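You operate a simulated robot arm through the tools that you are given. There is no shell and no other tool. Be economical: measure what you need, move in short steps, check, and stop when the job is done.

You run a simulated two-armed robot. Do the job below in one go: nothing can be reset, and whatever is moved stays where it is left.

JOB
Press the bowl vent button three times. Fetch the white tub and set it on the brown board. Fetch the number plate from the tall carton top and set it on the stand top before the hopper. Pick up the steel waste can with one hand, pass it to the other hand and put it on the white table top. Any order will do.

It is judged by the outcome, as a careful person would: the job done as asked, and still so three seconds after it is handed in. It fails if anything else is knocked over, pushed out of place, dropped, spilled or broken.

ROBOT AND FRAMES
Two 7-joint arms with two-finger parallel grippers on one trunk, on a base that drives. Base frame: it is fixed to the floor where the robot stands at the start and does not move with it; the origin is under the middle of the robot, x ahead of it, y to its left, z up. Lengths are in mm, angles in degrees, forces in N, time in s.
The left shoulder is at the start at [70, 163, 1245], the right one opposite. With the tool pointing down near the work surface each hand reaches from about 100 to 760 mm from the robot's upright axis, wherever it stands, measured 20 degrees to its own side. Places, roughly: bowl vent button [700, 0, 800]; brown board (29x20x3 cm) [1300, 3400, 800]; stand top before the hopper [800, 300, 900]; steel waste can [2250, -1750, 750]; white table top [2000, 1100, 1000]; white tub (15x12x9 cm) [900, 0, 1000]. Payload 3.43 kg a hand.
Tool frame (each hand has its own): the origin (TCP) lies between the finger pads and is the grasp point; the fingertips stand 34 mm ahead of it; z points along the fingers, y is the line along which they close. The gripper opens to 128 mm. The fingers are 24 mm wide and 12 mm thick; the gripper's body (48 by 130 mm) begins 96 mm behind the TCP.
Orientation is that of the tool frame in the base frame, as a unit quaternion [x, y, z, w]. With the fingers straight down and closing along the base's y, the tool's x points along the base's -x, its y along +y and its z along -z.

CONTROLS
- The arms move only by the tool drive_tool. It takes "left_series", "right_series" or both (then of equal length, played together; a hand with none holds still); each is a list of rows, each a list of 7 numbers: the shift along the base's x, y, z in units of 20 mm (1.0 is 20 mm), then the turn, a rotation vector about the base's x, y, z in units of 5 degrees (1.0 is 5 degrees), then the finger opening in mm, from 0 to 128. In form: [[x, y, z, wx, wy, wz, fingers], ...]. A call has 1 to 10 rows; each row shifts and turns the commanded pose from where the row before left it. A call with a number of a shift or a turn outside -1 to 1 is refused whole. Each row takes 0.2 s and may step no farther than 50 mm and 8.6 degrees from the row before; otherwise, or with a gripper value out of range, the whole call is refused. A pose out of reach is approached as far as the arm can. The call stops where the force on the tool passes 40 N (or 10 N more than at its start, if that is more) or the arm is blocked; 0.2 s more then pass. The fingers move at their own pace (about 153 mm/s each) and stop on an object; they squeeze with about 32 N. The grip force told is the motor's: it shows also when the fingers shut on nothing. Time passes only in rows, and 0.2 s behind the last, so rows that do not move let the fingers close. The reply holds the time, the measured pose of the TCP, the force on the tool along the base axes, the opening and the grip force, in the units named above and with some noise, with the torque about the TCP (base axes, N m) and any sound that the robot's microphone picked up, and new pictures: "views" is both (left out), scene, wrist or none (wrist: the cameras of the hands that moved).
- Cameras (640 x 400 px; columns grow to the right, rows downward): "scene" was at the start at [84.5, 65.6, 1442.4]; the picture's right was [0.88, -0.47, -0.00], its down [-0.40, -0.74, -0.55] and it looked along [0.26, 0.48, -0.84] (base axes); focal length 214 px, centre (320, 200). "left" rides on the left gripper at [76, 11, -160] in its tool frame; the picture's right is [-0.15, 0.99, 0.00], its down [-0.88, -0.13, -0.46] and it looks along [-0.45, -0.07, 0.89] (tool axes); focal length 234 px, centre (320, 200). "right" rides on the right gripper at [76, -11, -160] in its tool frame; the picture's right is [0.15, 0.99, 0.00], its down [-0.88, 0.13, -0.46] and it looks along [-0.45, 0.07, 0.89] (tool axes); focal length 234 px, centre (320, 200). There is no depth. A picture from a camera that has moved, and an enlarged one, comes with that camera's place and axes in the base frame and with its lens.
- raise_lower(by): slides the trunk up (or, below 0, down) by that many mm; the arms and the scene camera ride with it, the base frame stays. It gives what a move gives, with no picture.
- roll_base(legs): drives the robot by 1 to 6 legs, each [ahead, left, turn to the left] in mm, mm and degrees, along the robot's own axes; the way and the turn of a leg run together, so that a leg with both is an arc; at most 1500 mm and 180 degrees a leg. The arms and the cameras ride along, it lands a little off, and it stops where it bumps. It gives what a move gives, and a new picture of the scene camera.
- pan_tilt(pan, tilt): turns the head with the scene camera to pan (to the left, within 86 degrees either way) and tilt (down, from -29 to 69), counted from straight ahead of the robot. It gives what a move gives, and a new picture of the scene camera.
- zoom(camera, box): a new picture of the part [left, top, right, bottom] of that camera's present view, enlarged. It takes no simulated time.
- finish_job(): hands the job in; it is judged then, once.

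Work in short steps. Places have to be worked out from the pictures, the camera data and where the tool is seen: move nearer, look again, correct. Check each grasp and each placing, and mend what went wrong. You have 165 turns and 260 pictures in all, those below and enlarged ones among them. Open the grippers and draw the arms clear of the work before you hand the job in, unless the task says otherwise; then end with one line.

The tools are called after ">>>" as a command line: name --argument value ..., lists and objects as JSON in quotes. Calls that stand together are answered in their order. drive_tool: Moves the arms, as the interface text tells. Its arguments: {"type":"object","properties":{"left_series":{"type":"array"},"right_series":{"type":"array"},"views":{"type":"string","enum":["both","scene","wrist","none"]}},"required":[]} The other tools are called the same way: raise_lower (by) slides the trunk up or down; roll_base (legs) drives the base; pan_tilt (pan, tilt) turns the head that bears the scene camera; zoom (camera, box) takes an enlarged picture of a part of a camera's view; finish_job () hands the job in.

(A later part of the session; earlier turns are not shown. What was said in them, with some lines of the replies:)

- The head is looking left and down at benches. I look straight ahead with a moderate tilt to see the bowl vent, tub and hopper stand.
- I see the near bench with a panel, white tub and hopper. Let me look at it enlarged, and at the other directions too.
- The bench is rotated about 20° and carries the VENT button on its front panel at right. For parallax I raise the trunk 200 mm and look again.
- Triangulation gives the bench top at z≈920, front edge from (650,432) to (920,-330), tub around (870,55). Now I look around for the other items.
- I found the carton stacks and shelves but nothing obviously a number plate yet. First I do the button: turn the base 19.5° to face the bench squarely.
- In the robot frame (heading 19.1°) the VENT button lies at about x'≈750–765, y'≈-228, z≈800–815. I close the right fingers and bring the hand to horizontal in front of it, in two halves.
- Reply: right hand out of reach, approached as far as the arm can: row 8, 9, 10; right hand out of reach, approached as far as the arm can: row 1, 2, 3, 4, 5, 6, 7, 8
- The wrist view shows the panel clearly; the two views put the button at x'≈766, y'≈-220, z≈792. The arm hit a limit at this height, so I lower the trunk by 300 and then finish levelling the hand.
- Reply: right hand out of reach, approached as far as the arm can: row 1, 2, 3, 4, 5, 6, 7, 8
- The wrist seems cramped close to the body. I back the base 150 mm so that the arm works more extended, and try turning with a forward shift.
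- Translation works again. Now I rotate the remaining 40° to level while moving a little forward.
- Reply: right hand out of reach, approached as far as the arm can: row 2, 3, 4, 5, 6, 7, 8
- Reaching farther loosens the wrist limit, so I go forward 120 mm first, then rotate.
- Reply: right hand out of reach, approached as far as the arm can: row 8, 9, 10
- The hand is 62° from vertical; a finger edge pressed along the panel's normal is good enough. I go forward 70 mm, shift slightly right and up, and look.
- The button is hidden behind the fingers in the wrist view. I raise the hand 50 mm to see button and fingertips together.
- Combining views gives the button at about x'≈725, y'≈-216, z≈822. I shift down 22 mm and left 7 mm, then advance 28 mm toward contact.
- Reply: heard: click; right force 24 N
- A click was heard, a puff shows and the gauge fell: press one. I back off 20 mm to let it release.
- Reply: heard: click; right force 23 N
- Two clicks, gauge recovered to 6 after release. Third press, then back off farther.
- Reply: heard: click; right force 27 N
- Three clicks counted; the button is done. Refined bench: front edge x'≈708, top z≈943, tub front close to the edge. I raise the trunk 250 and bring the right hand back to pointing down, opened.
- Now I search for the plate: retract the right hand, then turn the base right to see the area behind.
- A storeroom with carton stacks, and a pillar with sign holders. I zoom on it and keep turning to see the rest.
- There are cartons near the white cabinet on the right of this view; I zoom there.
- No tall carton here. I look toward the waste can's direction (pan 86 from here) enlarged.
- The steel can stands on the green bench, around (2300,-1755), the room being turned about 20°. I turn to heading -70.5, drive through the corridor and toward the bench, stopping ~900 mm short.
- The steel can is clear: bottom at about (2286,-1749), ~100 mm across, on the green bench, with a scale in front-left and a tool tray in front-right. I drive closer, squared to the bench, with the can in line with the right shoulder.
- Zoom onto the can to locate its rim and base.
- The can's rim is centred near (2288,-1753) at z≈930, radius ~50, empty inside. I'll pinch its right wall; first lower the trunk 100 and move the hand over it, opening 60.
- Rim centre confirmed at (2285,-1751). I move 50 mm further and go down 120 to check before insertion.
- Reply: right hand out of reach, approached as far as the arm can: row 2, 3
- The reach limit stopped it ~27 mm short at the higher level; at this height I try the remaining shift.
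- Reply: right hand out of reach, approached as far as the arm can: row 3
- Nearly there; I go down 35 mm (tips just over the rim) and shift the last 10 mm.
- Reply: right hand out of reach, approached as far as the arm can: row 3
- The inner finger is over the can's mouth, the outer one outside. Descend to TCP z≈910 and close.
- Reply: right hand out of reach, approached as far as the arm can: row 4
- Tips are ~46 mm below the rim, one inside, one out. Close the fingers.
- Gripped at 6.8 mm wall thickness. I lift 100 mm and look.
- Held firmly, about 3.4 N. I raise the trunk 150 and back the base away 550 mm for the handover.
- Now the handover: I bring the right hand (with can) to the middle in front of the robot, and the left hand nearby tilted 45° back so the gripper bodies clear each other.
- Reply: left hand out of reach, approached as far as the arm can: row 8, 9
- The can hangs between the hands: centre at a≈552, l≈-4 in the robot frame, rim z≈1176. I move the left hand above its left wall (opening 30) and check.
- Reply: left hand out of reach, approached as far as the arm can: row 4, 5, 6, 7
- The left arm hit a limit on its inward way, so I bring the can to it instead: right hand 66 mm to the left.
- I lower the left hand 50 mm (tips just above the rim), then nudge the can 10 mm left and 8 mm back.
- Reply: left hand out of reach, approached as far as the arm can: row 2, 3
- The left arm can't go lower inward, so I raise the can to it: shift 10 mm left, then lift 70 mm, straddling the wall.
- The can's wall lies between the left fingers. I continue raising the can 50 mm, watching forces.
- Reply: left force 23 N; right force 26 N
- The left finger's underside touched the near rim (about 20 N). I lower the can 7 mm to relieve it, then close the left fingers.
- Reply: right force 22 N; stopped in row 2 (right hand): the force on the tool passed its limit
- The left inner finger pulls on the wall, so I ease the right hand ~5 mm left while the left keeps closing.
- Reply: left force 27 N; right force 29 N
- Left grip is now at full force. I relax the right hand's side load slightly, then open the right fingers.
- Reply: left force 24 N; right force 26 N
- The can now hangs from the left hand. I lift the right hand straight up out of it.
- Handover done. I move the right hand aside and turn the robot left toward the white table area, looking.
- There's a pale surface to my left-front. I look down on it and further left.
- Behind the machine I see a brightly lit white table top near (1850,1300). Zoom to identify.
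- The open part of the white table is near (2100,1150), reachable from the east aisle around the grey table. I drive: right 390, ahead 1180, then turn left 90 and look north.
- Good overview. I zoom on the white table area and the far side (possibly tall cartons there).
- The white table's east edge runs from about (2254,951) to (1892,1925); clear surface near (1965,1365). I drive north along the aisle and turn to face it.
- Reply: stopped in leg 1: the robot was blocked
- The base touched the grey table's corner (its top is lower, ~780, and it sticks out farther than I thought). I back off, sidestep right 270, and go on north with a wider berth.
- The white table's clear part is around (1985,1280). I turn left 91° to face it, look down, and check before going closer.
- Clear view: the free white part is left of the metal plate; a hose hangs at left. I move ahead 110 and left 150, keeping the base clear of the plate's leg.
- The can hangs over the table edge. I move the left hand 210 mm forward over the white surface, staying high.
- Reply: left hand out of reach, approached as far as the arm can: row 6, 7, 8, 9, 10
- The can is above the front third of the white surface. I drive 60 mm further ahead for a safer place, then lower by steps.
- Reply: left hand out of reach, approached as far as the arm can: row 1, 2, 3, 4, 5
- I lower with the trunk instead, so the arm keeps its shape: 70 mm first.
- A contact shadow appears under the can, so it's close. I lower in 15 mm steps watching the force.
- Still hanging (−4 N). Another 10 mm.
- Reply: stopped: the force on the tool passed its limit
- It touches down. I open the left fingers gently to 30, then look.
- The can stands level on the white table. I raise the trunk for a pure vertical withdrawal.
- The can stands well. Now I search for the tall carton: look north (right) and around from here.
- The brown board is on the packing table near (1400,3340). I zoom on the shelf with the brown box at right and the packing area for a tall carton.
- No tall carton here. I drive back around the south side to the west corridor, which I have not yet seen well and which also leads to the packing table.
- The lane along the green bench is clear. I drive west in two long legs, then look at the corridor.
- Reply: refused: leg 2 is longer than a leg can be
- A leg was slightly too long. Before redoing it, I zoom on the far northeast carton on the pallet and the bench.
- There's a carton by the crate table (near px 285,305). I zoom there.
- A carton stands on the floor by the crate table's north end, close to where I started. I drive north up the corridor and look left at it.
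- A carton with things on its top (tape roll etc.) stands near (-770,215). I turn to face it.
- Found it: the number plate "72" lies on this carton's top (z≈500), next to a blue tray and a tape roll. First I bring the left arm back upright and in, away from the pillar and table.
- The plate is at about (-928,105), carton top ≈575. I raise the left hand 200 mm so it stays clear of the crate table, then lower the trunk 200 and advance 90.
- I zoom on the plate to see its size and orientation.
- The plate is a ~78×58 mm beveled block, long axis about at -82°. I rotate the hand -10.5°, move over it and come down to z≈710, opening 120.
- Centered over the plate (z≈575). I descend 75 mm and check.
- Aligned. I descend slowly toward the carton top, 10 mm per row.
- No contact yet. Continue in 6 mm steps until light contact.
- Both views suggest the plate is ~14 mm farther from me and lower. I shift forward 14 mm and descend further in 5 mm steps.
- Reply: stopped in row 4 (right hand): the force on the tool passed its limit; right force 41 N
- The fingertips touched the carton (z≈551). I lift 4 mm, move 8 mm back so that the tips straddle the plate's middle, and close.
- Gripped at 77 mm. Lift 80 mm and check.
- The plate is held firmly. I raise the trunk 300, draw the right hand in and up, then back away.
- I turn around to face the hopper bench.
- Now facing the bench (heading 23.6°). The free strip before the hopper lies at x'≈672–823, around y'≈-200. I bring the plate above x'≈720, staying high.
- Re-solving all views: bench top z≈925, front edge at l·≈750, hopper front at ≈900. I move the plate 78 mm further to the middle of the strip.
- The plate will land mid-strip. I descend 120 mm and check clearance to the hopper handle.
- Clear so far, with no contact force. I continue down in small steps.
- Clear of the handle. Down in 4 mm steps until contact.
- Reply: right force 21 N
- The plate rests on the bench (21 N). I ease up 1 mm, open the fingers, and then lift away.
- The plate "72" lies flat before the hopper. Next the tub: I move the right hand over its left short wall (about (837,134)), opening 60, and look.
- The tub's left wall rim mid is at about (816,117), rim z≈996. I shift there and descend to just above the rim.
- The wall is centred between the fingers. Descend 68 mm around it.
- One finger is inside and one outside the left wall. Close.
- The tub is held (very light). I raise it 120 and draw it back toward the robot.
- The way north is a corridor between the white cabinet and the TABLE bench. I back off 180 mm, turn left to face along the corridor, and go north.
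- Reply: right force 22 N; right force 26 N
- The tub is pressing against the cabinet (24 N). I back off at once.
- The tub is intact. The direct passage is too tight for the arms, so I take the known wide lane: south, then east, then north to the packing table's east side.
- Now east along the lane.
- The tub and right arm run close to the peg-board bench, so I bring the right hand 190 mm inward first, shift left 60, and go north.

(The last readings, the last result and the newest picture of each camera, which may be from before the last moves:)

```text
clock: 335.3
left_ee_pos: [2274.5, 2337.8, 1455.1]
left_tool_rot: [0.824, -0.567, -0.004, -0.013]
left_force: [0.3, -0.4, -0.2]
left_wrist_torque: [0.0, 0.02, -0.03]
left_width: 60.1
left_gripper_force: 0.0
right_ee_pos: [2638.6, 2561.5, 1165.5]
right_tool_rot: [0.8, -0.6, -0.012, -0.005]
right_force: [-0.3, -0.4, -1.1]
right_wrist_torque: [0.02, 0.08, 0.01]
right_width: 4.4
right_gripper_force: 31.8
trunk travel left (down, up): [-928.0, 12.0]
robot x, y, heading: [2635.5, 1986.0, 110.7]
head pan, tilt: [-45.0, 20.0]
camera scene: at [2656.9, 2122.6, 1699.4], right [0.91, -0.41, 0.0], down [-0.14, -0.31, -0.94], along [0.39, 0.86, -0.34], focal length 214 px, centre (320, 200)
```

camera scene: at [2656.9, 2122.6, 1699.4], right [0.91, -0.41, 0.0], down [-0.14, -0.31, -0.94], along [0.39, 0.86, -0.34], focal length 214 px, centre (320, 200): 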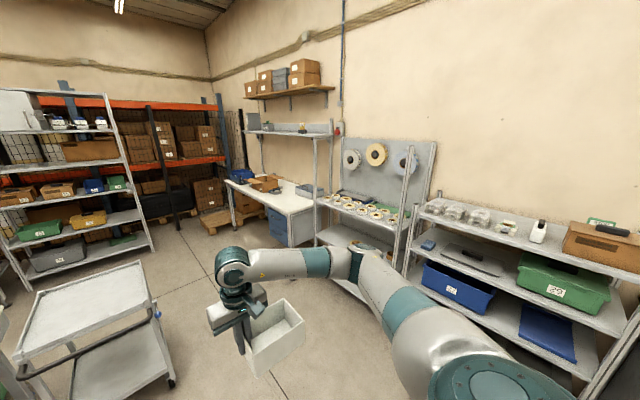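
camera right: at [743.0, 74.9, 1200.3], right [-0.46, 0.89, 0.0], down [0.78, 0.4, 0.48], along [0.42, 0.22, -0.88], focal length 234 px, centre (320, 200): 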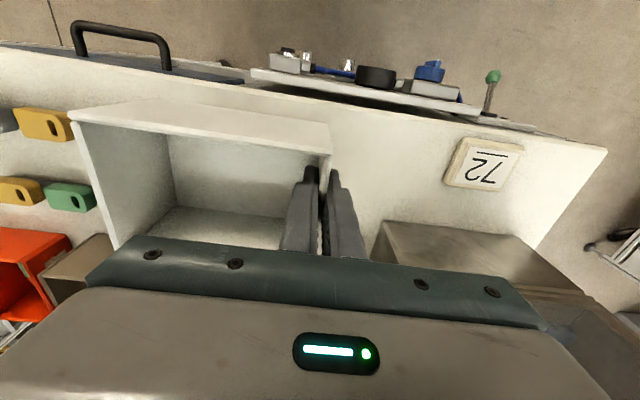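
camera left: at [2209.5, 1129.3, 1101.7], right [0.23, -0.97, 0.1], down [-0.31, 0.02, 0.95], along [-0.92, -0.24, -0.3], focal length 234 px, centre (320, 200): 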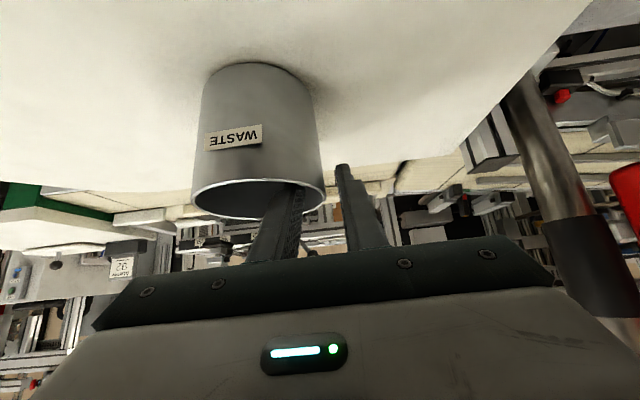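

I look toward the packing table and the brown board now.

>>> pan_tilt --pan 30 --tilt 25

>>> zoom --camera "scene" --box '[240, 120, 480, 270]'

```text
clock: 336.7
left_ee_pos: [2274.7, 2337.5, 1454.9]
left_tool_rot: [0.824, -0.567, -0.004, -0.012]
left_force: [-0.4, 0.2, -1.2]
left_wrist_torque: [0.02, 0.03, 0.03]
left_width: 60.0
left_gripper_force: 0.0
right_ee_pos: [2638.8, 2561.7, 1164.5]
right_tool_rot: [0.799, -0.601, -0.012, -0.004]
right_force: [-0.1, -0.5, -1.1]
right_wrist_torque: [0.01, 0.07, 0.03]
right_width: 4.3
right_gripper_force: 32.0
trunk travel left (down, up): [-928.0, 12.0]
robot x, y, heading: [2633.9, 1990.8, 110.5]
head pan, tilt: [30.0, 25.0]
camera scene: at [2546.8, 2097.4, 1691.2], right [0.63, 0.77, 0.0], down [0.33, -0.27, -0.91], along [-0.7, 0.57, -0.42], focal length 214 px, centre (320, 200)
```

scene: 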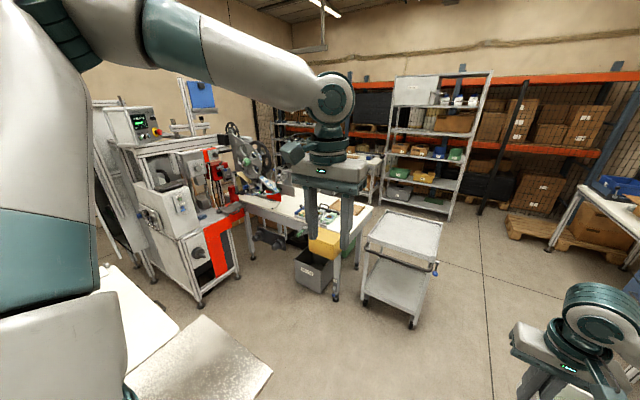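

```text
2.67 times, centred on (360, 195) of scene
camera zoom: at [2546.8, 2097.4, 1691.2], right [0.63, 0.77, 0.0], down [0.33, -0.27, -0.91], along [-0.7, 0.57, -0.42], focal length 572 px, centre (213, 213)
```

zoom: 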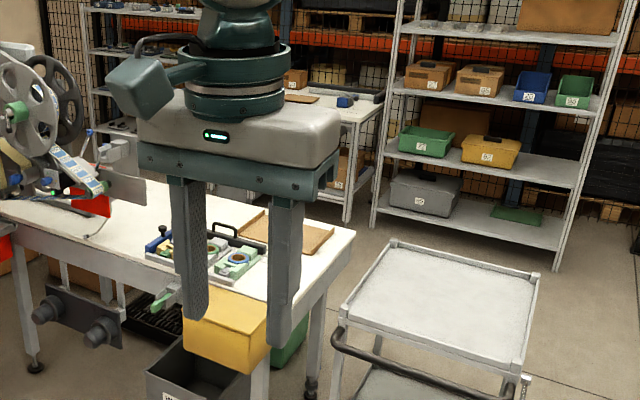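

The board sits near the north-east corner of the packing table, about (1350,3390); the cart blocks the east side, so I approach from the south-east: ahead 1100, left 440, turn left 41.

>>> roll_base --legs '[[1090, 0, -1], [0, 430, 0], [0, 0, 41]]'

>>> pan_tilt --pan -5 --tilt 42

```text
clock: 346.4
left_ee_pos: [1361.4, 2906.9, 1455.0]
left_tool_rot: [0.966, -0.259, -0.007, -0.009]
left_force: [0.8, 0.3, -0.4]
left_wrist_torque: [0.0, -0.01, 0.02]
left_width: 59.8
left_gripper_force: 0.0
right_ee_pos: [1501.0, 3310.6, 1164.0]
right_tool_rot: [0.954, -0.299, -0.012, 0.0]
right_force: [0.3, 0.0, -0.8]
right_wrist_torque: [-0.07, 0.03, 0.01]
right_width: 4.4
right_gripper_force: 31.8
trunk travel left (down, up): [-928.0, 12.0]
robot x, y, heading: [1863.9, 2860.6, 150.3]
head pan, tilt: [30.0, 25.0]
camera scene: at [1725.5, 2893.3, 1691.3], right [0.0, 1.0, 0.0], down [0.42, 0.0, -0.91], along [-0.91, 0.0, -0.42], focal length 214 px, centre (320, 200)
```

scene: 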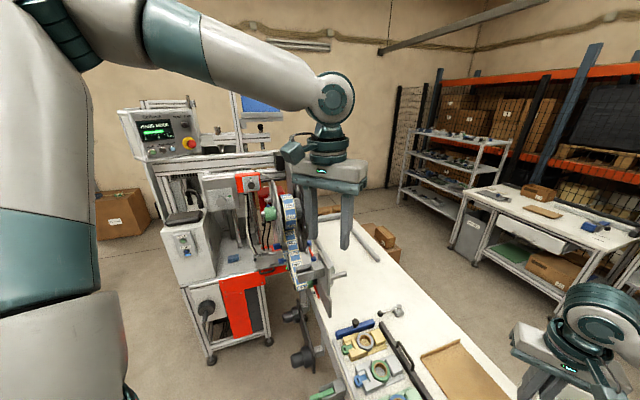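

```text
clock: 347.4
left_ee_pos: [1359.0, 2906.0, 1454.3]
left_tool_rot: [0.966, -0.259, -0.008, -0.01]
left_force: [-0.1, -0.1, 1.6]
left_wrist_torque: [0.01, 0.0, -0.02]
left_width: 60.0
left_gripper_force: 0.1
right_ee_pos: [1501.1, 3309.6, 1163.5]
right_tool_rot: [0.955, -0.298, -0.012, -0.001]
right_force: [-0.8, 0.1, -1.4]
right_wrist_torque: [-0.06, 0.02, 0.02]
right_width: 4.6
right_gripper_force: 32.0
trunk travel left (down, up): [-928.0, 12.0]
robot x, y, heading: [1864.8, 2863.1, 149.8]
head pan, tilt: [-5.0, 42.0]
camera scene: at [1748.5, 2940.2, 1665.0], right [0.57, 0.82, 0.0], down [0.55, -0.38, -0.74], along [-0.61, 0.43, -0.67], focal length 214 px, centre (320, 200)
```

scene: 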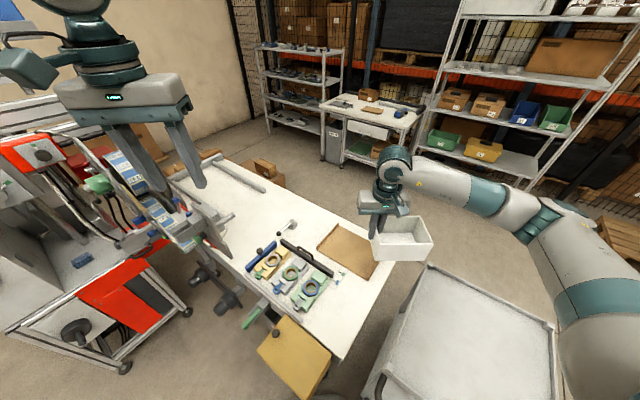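

The board's centre is near (1355,3388). With the tub 75 mm beyond the hand, I move the right hand to about (1312,3326), still high.

>>> drive_tool --right_series '[[-0.945, 0.08, 0, 0, 0, 0, 0], [-0.945, 0.08, 0, 0, 0, 0, 0], [-0.945, 0.08, 0, 0, 0, 0, 0], [-0.945, 0.08, 0, 0, 0, 0, 0], [-0.945, 0.08, 0, 0, 0, 0, 0], [-0.945, 0.08, 0, 0, 0, 0, 0], [-0.945, 0.08, 0, 0, 0, 0, 0], [-0.945, 0.08, 0, 0, 0, 0, 0], [-0.945, 0.08, 0, 0, 0, 0, 0], [-0.945, 0.08, 0, 0, 0, 0, 0]]' --views "both"

```text
clock: 349.6
left_ee_pos: [1358.0, 2905.5, 1454.7]
left_tool_rot: [0.966, -0.259, -0.007, -0.009]
left_force: [-0.3, -0.2, -0.2]
left_wrist_torque: [-0.02, 0.0, -0.01]
left_width: 60.2
left_gripper_force: 0.0
right_ee_pos: [1310.9, 3326.1, 1164.1]
right_tool_rot: [0.955, -0.297, -0.012, -0.001]
right_force: [-0.4, 0.6, -0.9]
right_wrist_torque: [-0.05, 0.06, 0.0]
right_width: 4.5
right_gripper_force: 32.1
trunk travel left (down, up): [-928.0, 12.0]
robot x, y, heading: [1860.3, 2863.4, 149.8]
head pan, tilt: [-5.0, 42.0]
camera scene: at [1747.5, 2939.8, 1664.9], right [0.58, 0.82, 0.0], down [0.55, -0.39, -0.74], along [-0.61, 0.43, -0.67], focal length 214 px, centre (320, 200)
camera right: at [1381.4, 3291.8, 1319.5], right [-0.44, -0.9, 0.0], down [-0.79, 0.39, 0.48], along [-0.43, 0.21, -0.88], focal length 234 px, centre (320, 200)
```

scene: 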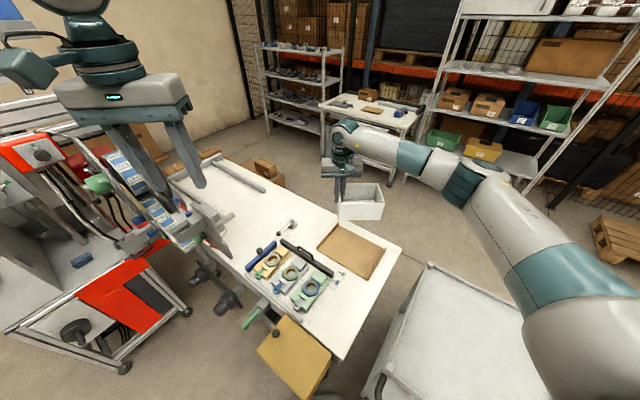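
right: 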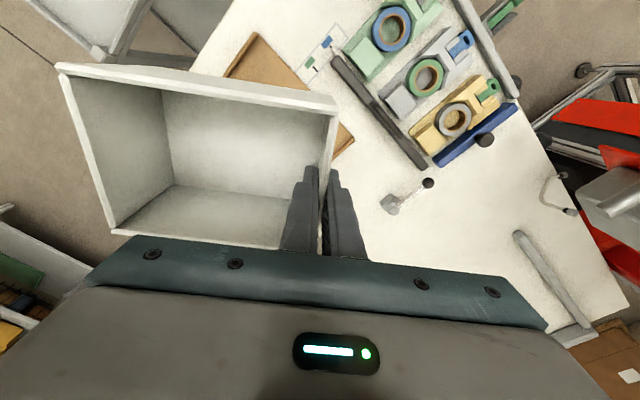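

Both views agree on the board top at z≈770, centre ≈(1330,3414). I shift the hand (-24,+26) mm and lower the trunk 250.

>>> drive_tool --right_series '[[-0.6, 0.65, 0, 0, 0, 0, 0], [-0.6, 0.65, 0, 0, 0, 0, 0]]' --views "none"

>>> raise_lower --by -250

>>> zoom --camera "scene" --box '[240, 40, 440, 190]'

>>> zoom --camera "right" --box '[0, 0, 640, 400]'

```text
clock: 350.2
left_ee_pos: [1358.3, 2906.7, 1454.3]
left_tool_rot: [0.966, -0.259, -0.007, -0.01]
left_force: [0.4, -0.5, -0.2]
left_wrist_torque: [0.01, 0.0, -0.04]
left_width: 60.1
left_gripper_force: 0.0
right_ee_pos: [1286.3, 3351.7, 1161.2]
right_tool_rot: [0.955, -0.298, -0.012, 0.0]
right_force: [-0.1, -0.2, -0.7]
right_wrist_torque: [-0.11, 0.02, -0.04]
right_width: 4.2
right_gripper_force: 32.1
trunk travel left (down, up): [-928.0, 12.0]
robot x, y, heading: [1858.3, 2861.7, 150.1]
head pan, tilt: [-5.0, 42.0]
```

```text
clock: 352.8
left_ee_pos: [1359.1, 2905.9, 1206.0]
left_tool_rot: [0.966, -0.26, -0.007, -0.011]
left_force: [0.3, -0.2, 0.0]
left_wrist_torque: [0.0, 0.03, 0.01]
left_width: 59.9
left_gripper_force: 0.0
right_ee_pos: [1288.3, 3352.1, 912.7]
right_tool_rot: [0.955, -0.298, -0.012, 0.0]
right_force: [-0.2, -0.4, -1.9]
right_wrist_torque: [-0.02, 0.05, -0.01]
right_width: 4.6
right_gripper_force: 31.6
trunk travel left (down, up): [-678.0, 262.0]
robot x, y, heading: [1861.6, 2864.4, 149.9]
head pan, tilt: [-5.0, 42.0]
```

```text
2.67 times, centred on (340, 115) of scene
camera zoom: at [1748.7, 2940.2, 1415.0], right [0.58, 0.82, 0.0], down [0.55, -0.39, -0.74], along [-0.61, 0.43, -0.67], focal length 572 px, centre (267, 427)
```

zoom: 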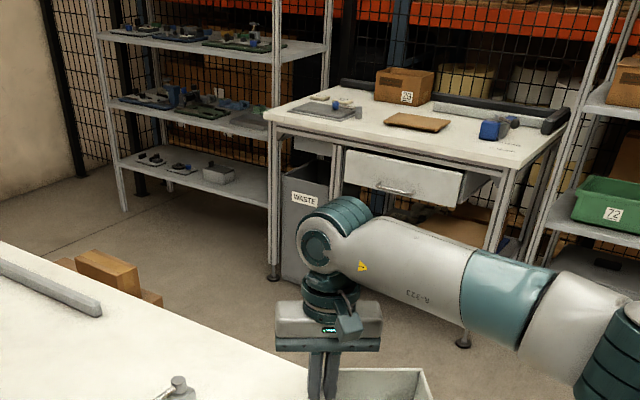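

```text
1.00 times, centred on (320, 200) of right
camera zoom: at [1358.7, 3317.3, 1068.3], right [-0.44, -0.9, 0.0], down [-0.79, 0.39, 0.48], along [-0.43, 0.21, -0.88], focal length 234 px, centre (320, 200)
```

zoom: 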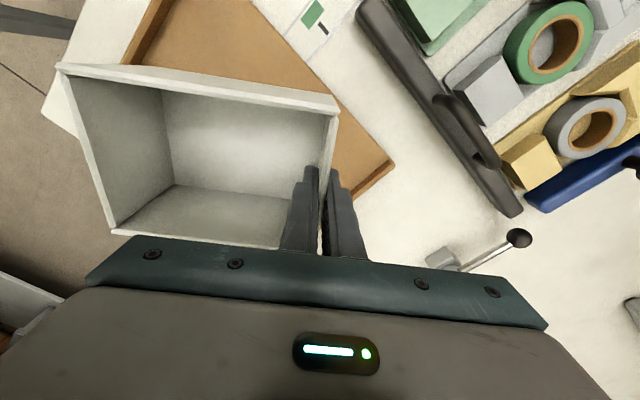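

The SW corner confirms the centre at (1330,3416); the tub is right above. I lower 60 mm, then in small steps.

>>> raise_lower --by -60

>>> pan_tilt --pan -5 --tilt 55

```text
clock: 353.8
left_ee_pos: [1359.7, 2906.5, 1145.9]
left_tool_rot: [0.966, -0.259, -0.007, -0.01]
left_force: [-0.1, -0.2, 0.2]
left_wrist_torque: [-0.02, 0.0, -0.01]
left_width: 59.7
left_gripper_force: 0.0
right_ee_pos: [1287.9, 3352.6, 852.4]
right_tool_rot: [0.954, -0.298, -0.012, 0.0]
right_force: [-0.2, 0.1, -1.3]
right_wrist_torque: [-0.04, 0.04, 0.0]
right_width: 4.5
right_gripper_force: 31.7
trunk travel left (down, up): [-618.0, 322.0]
robot x, y, heading: [1859.5, 2862.5, 150.0]
head pan, tilt: [-5.0, 42.0]
```

```text
clock: 354.5
left_ee_pos: [1358.9, 2907.6, 1145.2]
left_tool_rot: [0.966, -0.259, -0.008, -0.011]
left_force: [0.1, 0.6, 0.1]
left_wrist_torque: [0.02, 0.02, 0.02]
left_width: 60.1
left_gripper_force: 0.1
right_ee_pos: [1287.0, 3351.6, 851.9]
right_tool_rot: [0.954, -0.298, -0.012, 0.001]
right_force: [-0.2, 0.0, -0.2]
right_wrist_torque: [-0.05, 0.04, -0.02]
right_width: 4.8
right_gripper_force: 32.3
trunk travel left (down, up): [-618.0, 322.0]
robot x, y, heading: [1859.4, 2864.5, 149.9]
head pan, tilt: [-5.0, 55.0]
camera scene: at [1757.9, 2933.7, 1337.3], right [0.58, 0.82, 0.0], down [0.67, -0.47, -0.57], along [-0.47, 0.33, -0.82], focal length 214 px, centre (320, 200)
```

scene: 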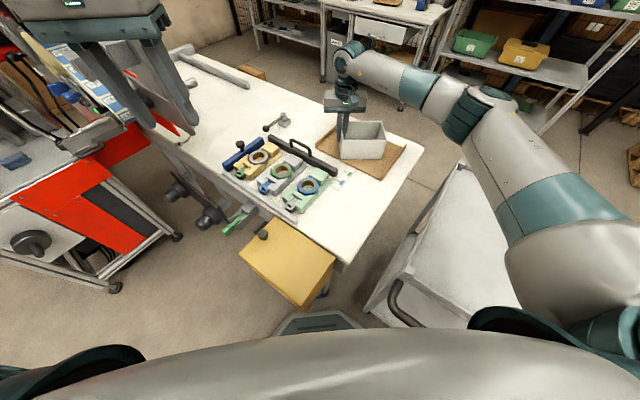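

The tub hovers over the board. I lower in 10 mm steps, watching force.

>>> drive_tool --right_series '[[0, 0, -0.3, 0, 0, 0, 0], [0, 0, -0.3, 0, 0, 0, 0], [0, 0, -0.3, 0, 0, 0, 0]]' --views "none"

>>> drive_tool --right_series '[[0, 0, -0.2, 0, 0, 0, 0], [0, 0, -0.2, 0, 0, 0, 0]]' --views "none"

>>> zoom --camera "scene" --box '[300, 80, 440, 190]'

```text
clock: 355.3
left_ee_pos: [1361.9, 2905.6, 1145.6]
left_tool_rot: [0.966, -0.258, -0.009, -0.01]
left_force: [0.2, 0.5, 0.4]
left_wrist_torque: [-0.01, -0.01, 0.01]
left_width: 60.0
left_gripper_force: 0.1
right_ee_pos: [1288.2, 3351.9, 836.6]
right_tool_rot: [0.954, -0.298, -0.014, -0.001]
right_force: [-2.1, 1.9, 25.7]
right_wrist_torque: [1.18, -0.73, 0.0]
right_width: 4.5
right_gripper_force: 31.7
trunk travel left (down, up): [-618.0, 322.0]
robot x, y, heading: [1858.8, 2861.7, 149.9]
head pan, tilt: [-5.0, 55.0]
```

```text
clock: 355.9
left_ee_pos: [1361.6, 2905.7, 1146.0]
left_tool_rot: [0.966, -0.259, -0.009, -0.01]
left_force: [0.0, -0.5, -0.1]
left_wrist_torque: [-0.02, -0.02, -0.03]
left_width: 60.0
left_gripper_force: 0.1
right_ee_pos: [1287.6, 3351.0, 828.6]
right_tool_rot: [0.954, -0.299, -0.012, -0.002]
right_force: [0.2, -0.2, 25.6]
right_wrist_torque: [1.16, -0.78, -0.03]
right_width: 4.6
right_gripper_force: 32.1
trunk travel left (down, up): [-618.0, 322.0]
robot x, y, heading: [1862.4, 2864.5, 149.9]
head pan, tilt: [-5.0, 55.0]
```

```text
3.64 times, centred on (370, 135) of scene
camera zoom: at [1760.7, 2931.2, 1337.6], right [0.58, 0.82, 0.0], down [0.67, -0.47, -0.58], along [-0.47, 0.33, -0.82], focal length 780 px, centre (138, 436)
```

zoom: 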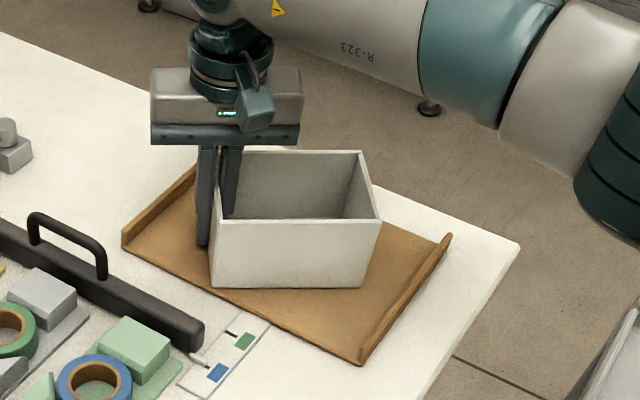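

The tub rests on the board, centred, all corners inside. I open the fingers gently and lift away.

>>> drive_tool --right_series '[[0, 0, 0.1, 0, 0, 0, 10], [0, 0, 0, 0, 0, 0, 25], [0, 0, 0, 0, 0, 0, 36], [0, 0, 0, 0, 0, 0, 36]]' --views "none"

>>> drive_tool --right_series '[[0, 0, 0.5, 0, 0, 0, 36], [0, 0, 1, 0, 0, 0, 36], [0, 0, 1, 0, 0, 0, 36], [0, 0, 1, 0, 0, 0, 36], [0, 0, 1, 0, 0, 0, 36], [0, 0, 1, 0, 0, 0, 36], [0, 0, 1, 0, 0, 0, 36]]' --views "wrist"

>>> zoom --camera "scene" --box '[300, 80, 440, 190]'

```text
clock: 356.9
left_ee_pos: [1359.5, 2906.3, 1145.3]
left_tool_rot: [0.966, -0.259, -0.007, -0.011]
left_force: [0.1, -0.5, 0.2]
left_wrist_torque: [0.02, 0.0, -0.04]
left_width: 60.0
left_gripper_force: 0.1
right_ee_pos: [1287.1, 3352.4, 827.9]
right_tool_rot: [0.954, -0.298, -0.012, 0.001]
right_force: [0.6, 1.0, 0.3]
right_wrist_torque: [-0.01, -0.02, 0.02]
right_width: 36.2
right_gripper_force: 0.0
trunk travel left (down, up): [-618.0, 322.0]
robot x, y, heading: [1859.3, 2864.0, 150.0]
head pan, tilt: [-5.0, 55.0]
```

```text
clock: 358.5
left_ee_pos: [1359.7, 2906.3, 1144.8]
left_tool_rot: [0.966, -0.259, -0.008, -0.011]
left_force: [0.4, -0.2, 0.4]
left_wrist_torque: [-0.01, 0.0, 0.0]
left_width: 60.0
left_gripper_force: 0.1
right_ee_pos: [1287.5, 3353.6, 957.4]
right_tool_rot: [0.954, -0.298, -0.012, 0.001]
right_force: [-0.2, 0.8, -0.1]
right_wrist_torque: [0.03, 0.0, 0.01]
right_width: 36.0
right_gripper_force: 0.0
trunk travel left (down, up): [-618.0, 322.0]
robot x, y, heading: [1860.2, 2860.1, 149.9]
head pan, tilt: [-5.0, 55.0]
camera right: at [1358.5, 3319.6, 1113.8], right [-0.44, -0.9, 0.0], down [-0.79, 0.39, 0.48], along [-0.43, 0.21, -0.88], focal length 234 px, centre (320, 200)
```

right: 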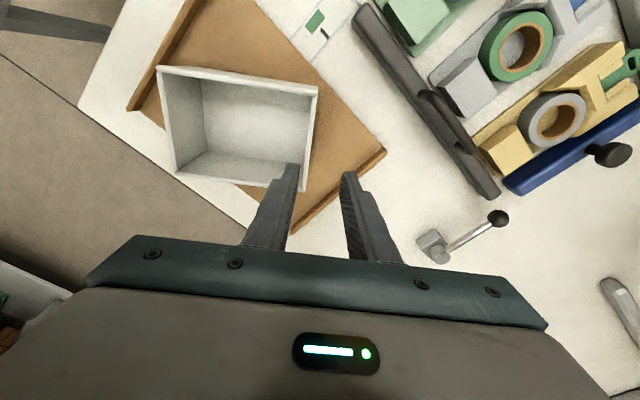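

```text
3.64 times, centred on (370, 135) of scene
camera zoom: at [1758.5, 2933.3, 1337.2], right [0.58, 0.82, 0.0], down [0.67, -0.47, -0.57], along [-0.47, 0.33, -0.82], focal length 780 px, centre (138, 436)
```

zoom: 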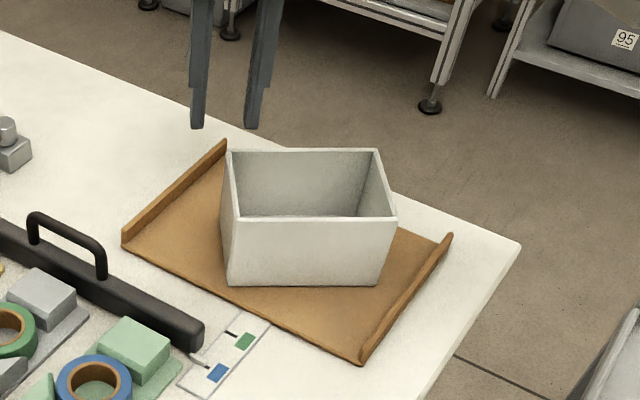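

The tub stands level on the board. I raise and retract the right hand, open both grippers, and back away a little.

>>> drive_tool --right_series '[[0, 0, 1, 0, 0, 0, 80], [0, 0, 1, 0, 0, 0, 80], [0, 0, 1, 0, 0, 0, 80], [0, 0, 1, 0, 0, 0, 80], [0.8, -0.45, 0.5, 0, 0, 0, 80], [0.8, -0.45, 0.5, 0, 0, 0, 80], [0.8, -0.45, 0, 0, 0, 0, 80], [0.8, -0.45, 0, 0, 0, 0, 80], [0.8, -0.45, 0, 0, 0, 0, 80], [0.8, -0.45, 0, 0, 0, 0, 80]]' --views "none"

>>> raise_lower --by 150

>>> roll_base --legs '[[-250, 0, 0]]'

>>> zoom --camera "scene" --box '[260, 40, 460, 190]'

```text
clock: 360.7
left_ee_pos: [1360.4, 2907.5, 1145.8]
left_tool_rot: [0.966, -0.259, -0.008, -0.01]
left_force: [0.7, -1.2, 0.3]
left_wrist_torque: [-0.01, 0.01, 0.05]
left_width: 60.3
left_gripper_force: 0.1
right_ee_pos: [1383.5, 3297.1, 1058.9]
right_tool_rot: [0.954, -0.298, -0.012, 0.0]
right_force: [0.5, 1.3, 1.1]
right_wrist_torque: [-0.02, 0.01, 0.01]
right_width: 80.0
right_gripper_force: 0.1
trunk travel left (down, up): [-618.0, 322.0]
robot x, y, heading: [1859.0, 2865.4, 149.8]
head pan, tilt: [-5.0, 55.0]
```

```text
clock: 362.5
left_ee_pos: [1359.3, 2907.6, 1295.8]
left_tool_rot: [0.966, -0.259, -0.008, -0.01]
left_force: [0.0, 0.4, 0.0]
left_wrist_torque: [0.02, 0.01, 0.02]
left_width: 60.0
left_gripper_force: 0.0
right_ee_pos: [1383.4, 3296.8, 1209.1]
right_tool_rot: [0.954, -0.299, -0.012, 0.001]
right_force: [0.5, 0.1, 0.2]
right_wrist_torque: [0.03, 0.02, -0.03]
right_width: 80.2
right_gripper_force: 0.0
trunk travel left (down, up): [-768.0, 172.0]
robot x, y, heading: [1864.7, 2860.0, 150.0]
head pan, tilt: [-5.0, 55.0]
```

```text
clock: 364.3
left_ee_pos: [1579.1, 2780.4, 1294.2]
left_tool_rot: [0.965, -0.261, -0.008, -0.01]
left_force: [-0.1, 0.6, -0.7]
left_wrist_torque: [0.02, 0.01, 0.0]
left_width: 60.2
left_gripper_force: 0.0
right_ee_pos: [1604.4, 3172.0, 1208.4]
right_tool_rot: [0.954, -0.301, -0.011, 0.0]
right_force: [-0.2, -0.3, -1.5]
right_wrist_torque: [-0.01, 0.0, -0.04]
right_width: 79.9
right_gripper_force: 0.1
trunk travel left (down, up): [-768.0, 172.0]
robot x, y, heading: [2080.1, 2733.7, 149.7]
head pan, tilt: [-5.0, 55.0]
camera scene: at [1977.2, 2806.3, 1487.0], right [0.58, 0.81, 0.0], down [0.67, -0.48, -0.57], along [-0.47, 0.33, -0.82], focal length 214 px, centre (320, 200)
```

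scene: 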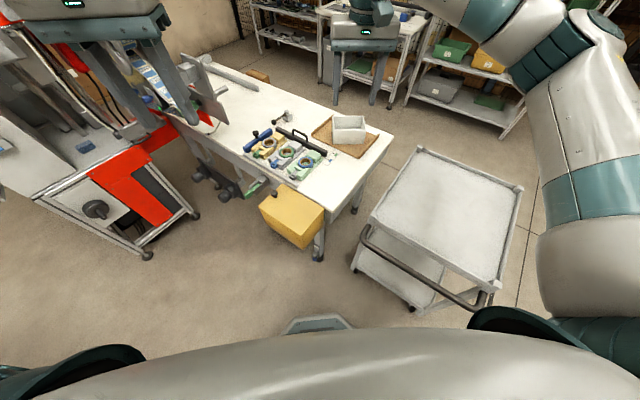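

```text
2.67 times, centred on (360, 115) of scene
camera zoom: at [1977.2, 2806.3, 1487.0], right [0.58, 0.81, 0.0], down [0.67, -0.48, -0.57], along [-0.47, 0.33, -0.82], focal length 572 px, centre (213, 427)
```

zoom: 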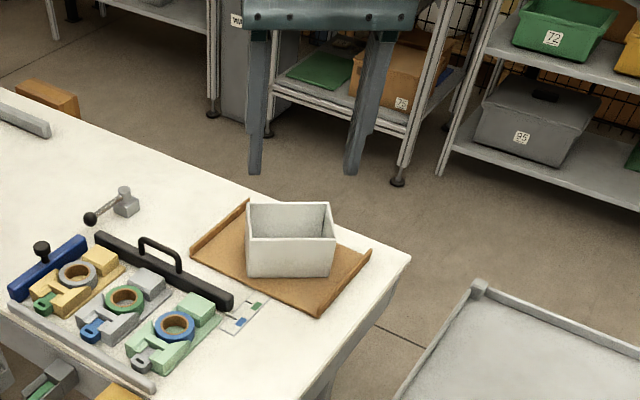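

The tub stands on the brown board, the plate lies on the stand top before the hopper, the can is on the white table, and the button clicked three times. The grippers are open and the arms are clear, so I hand in.

>>> finish_job

```text
The job is handed in.
```

All four jobs are done and handed in: the vent button pressed three times, the tub on the brown board, the "72" plate on the stand top before the hopper, and the waste can handed over and set on the white table. On the way the base touched the grey table and the tub was briefly pressed against the white cabinet; I saw nothing moved by either contact.
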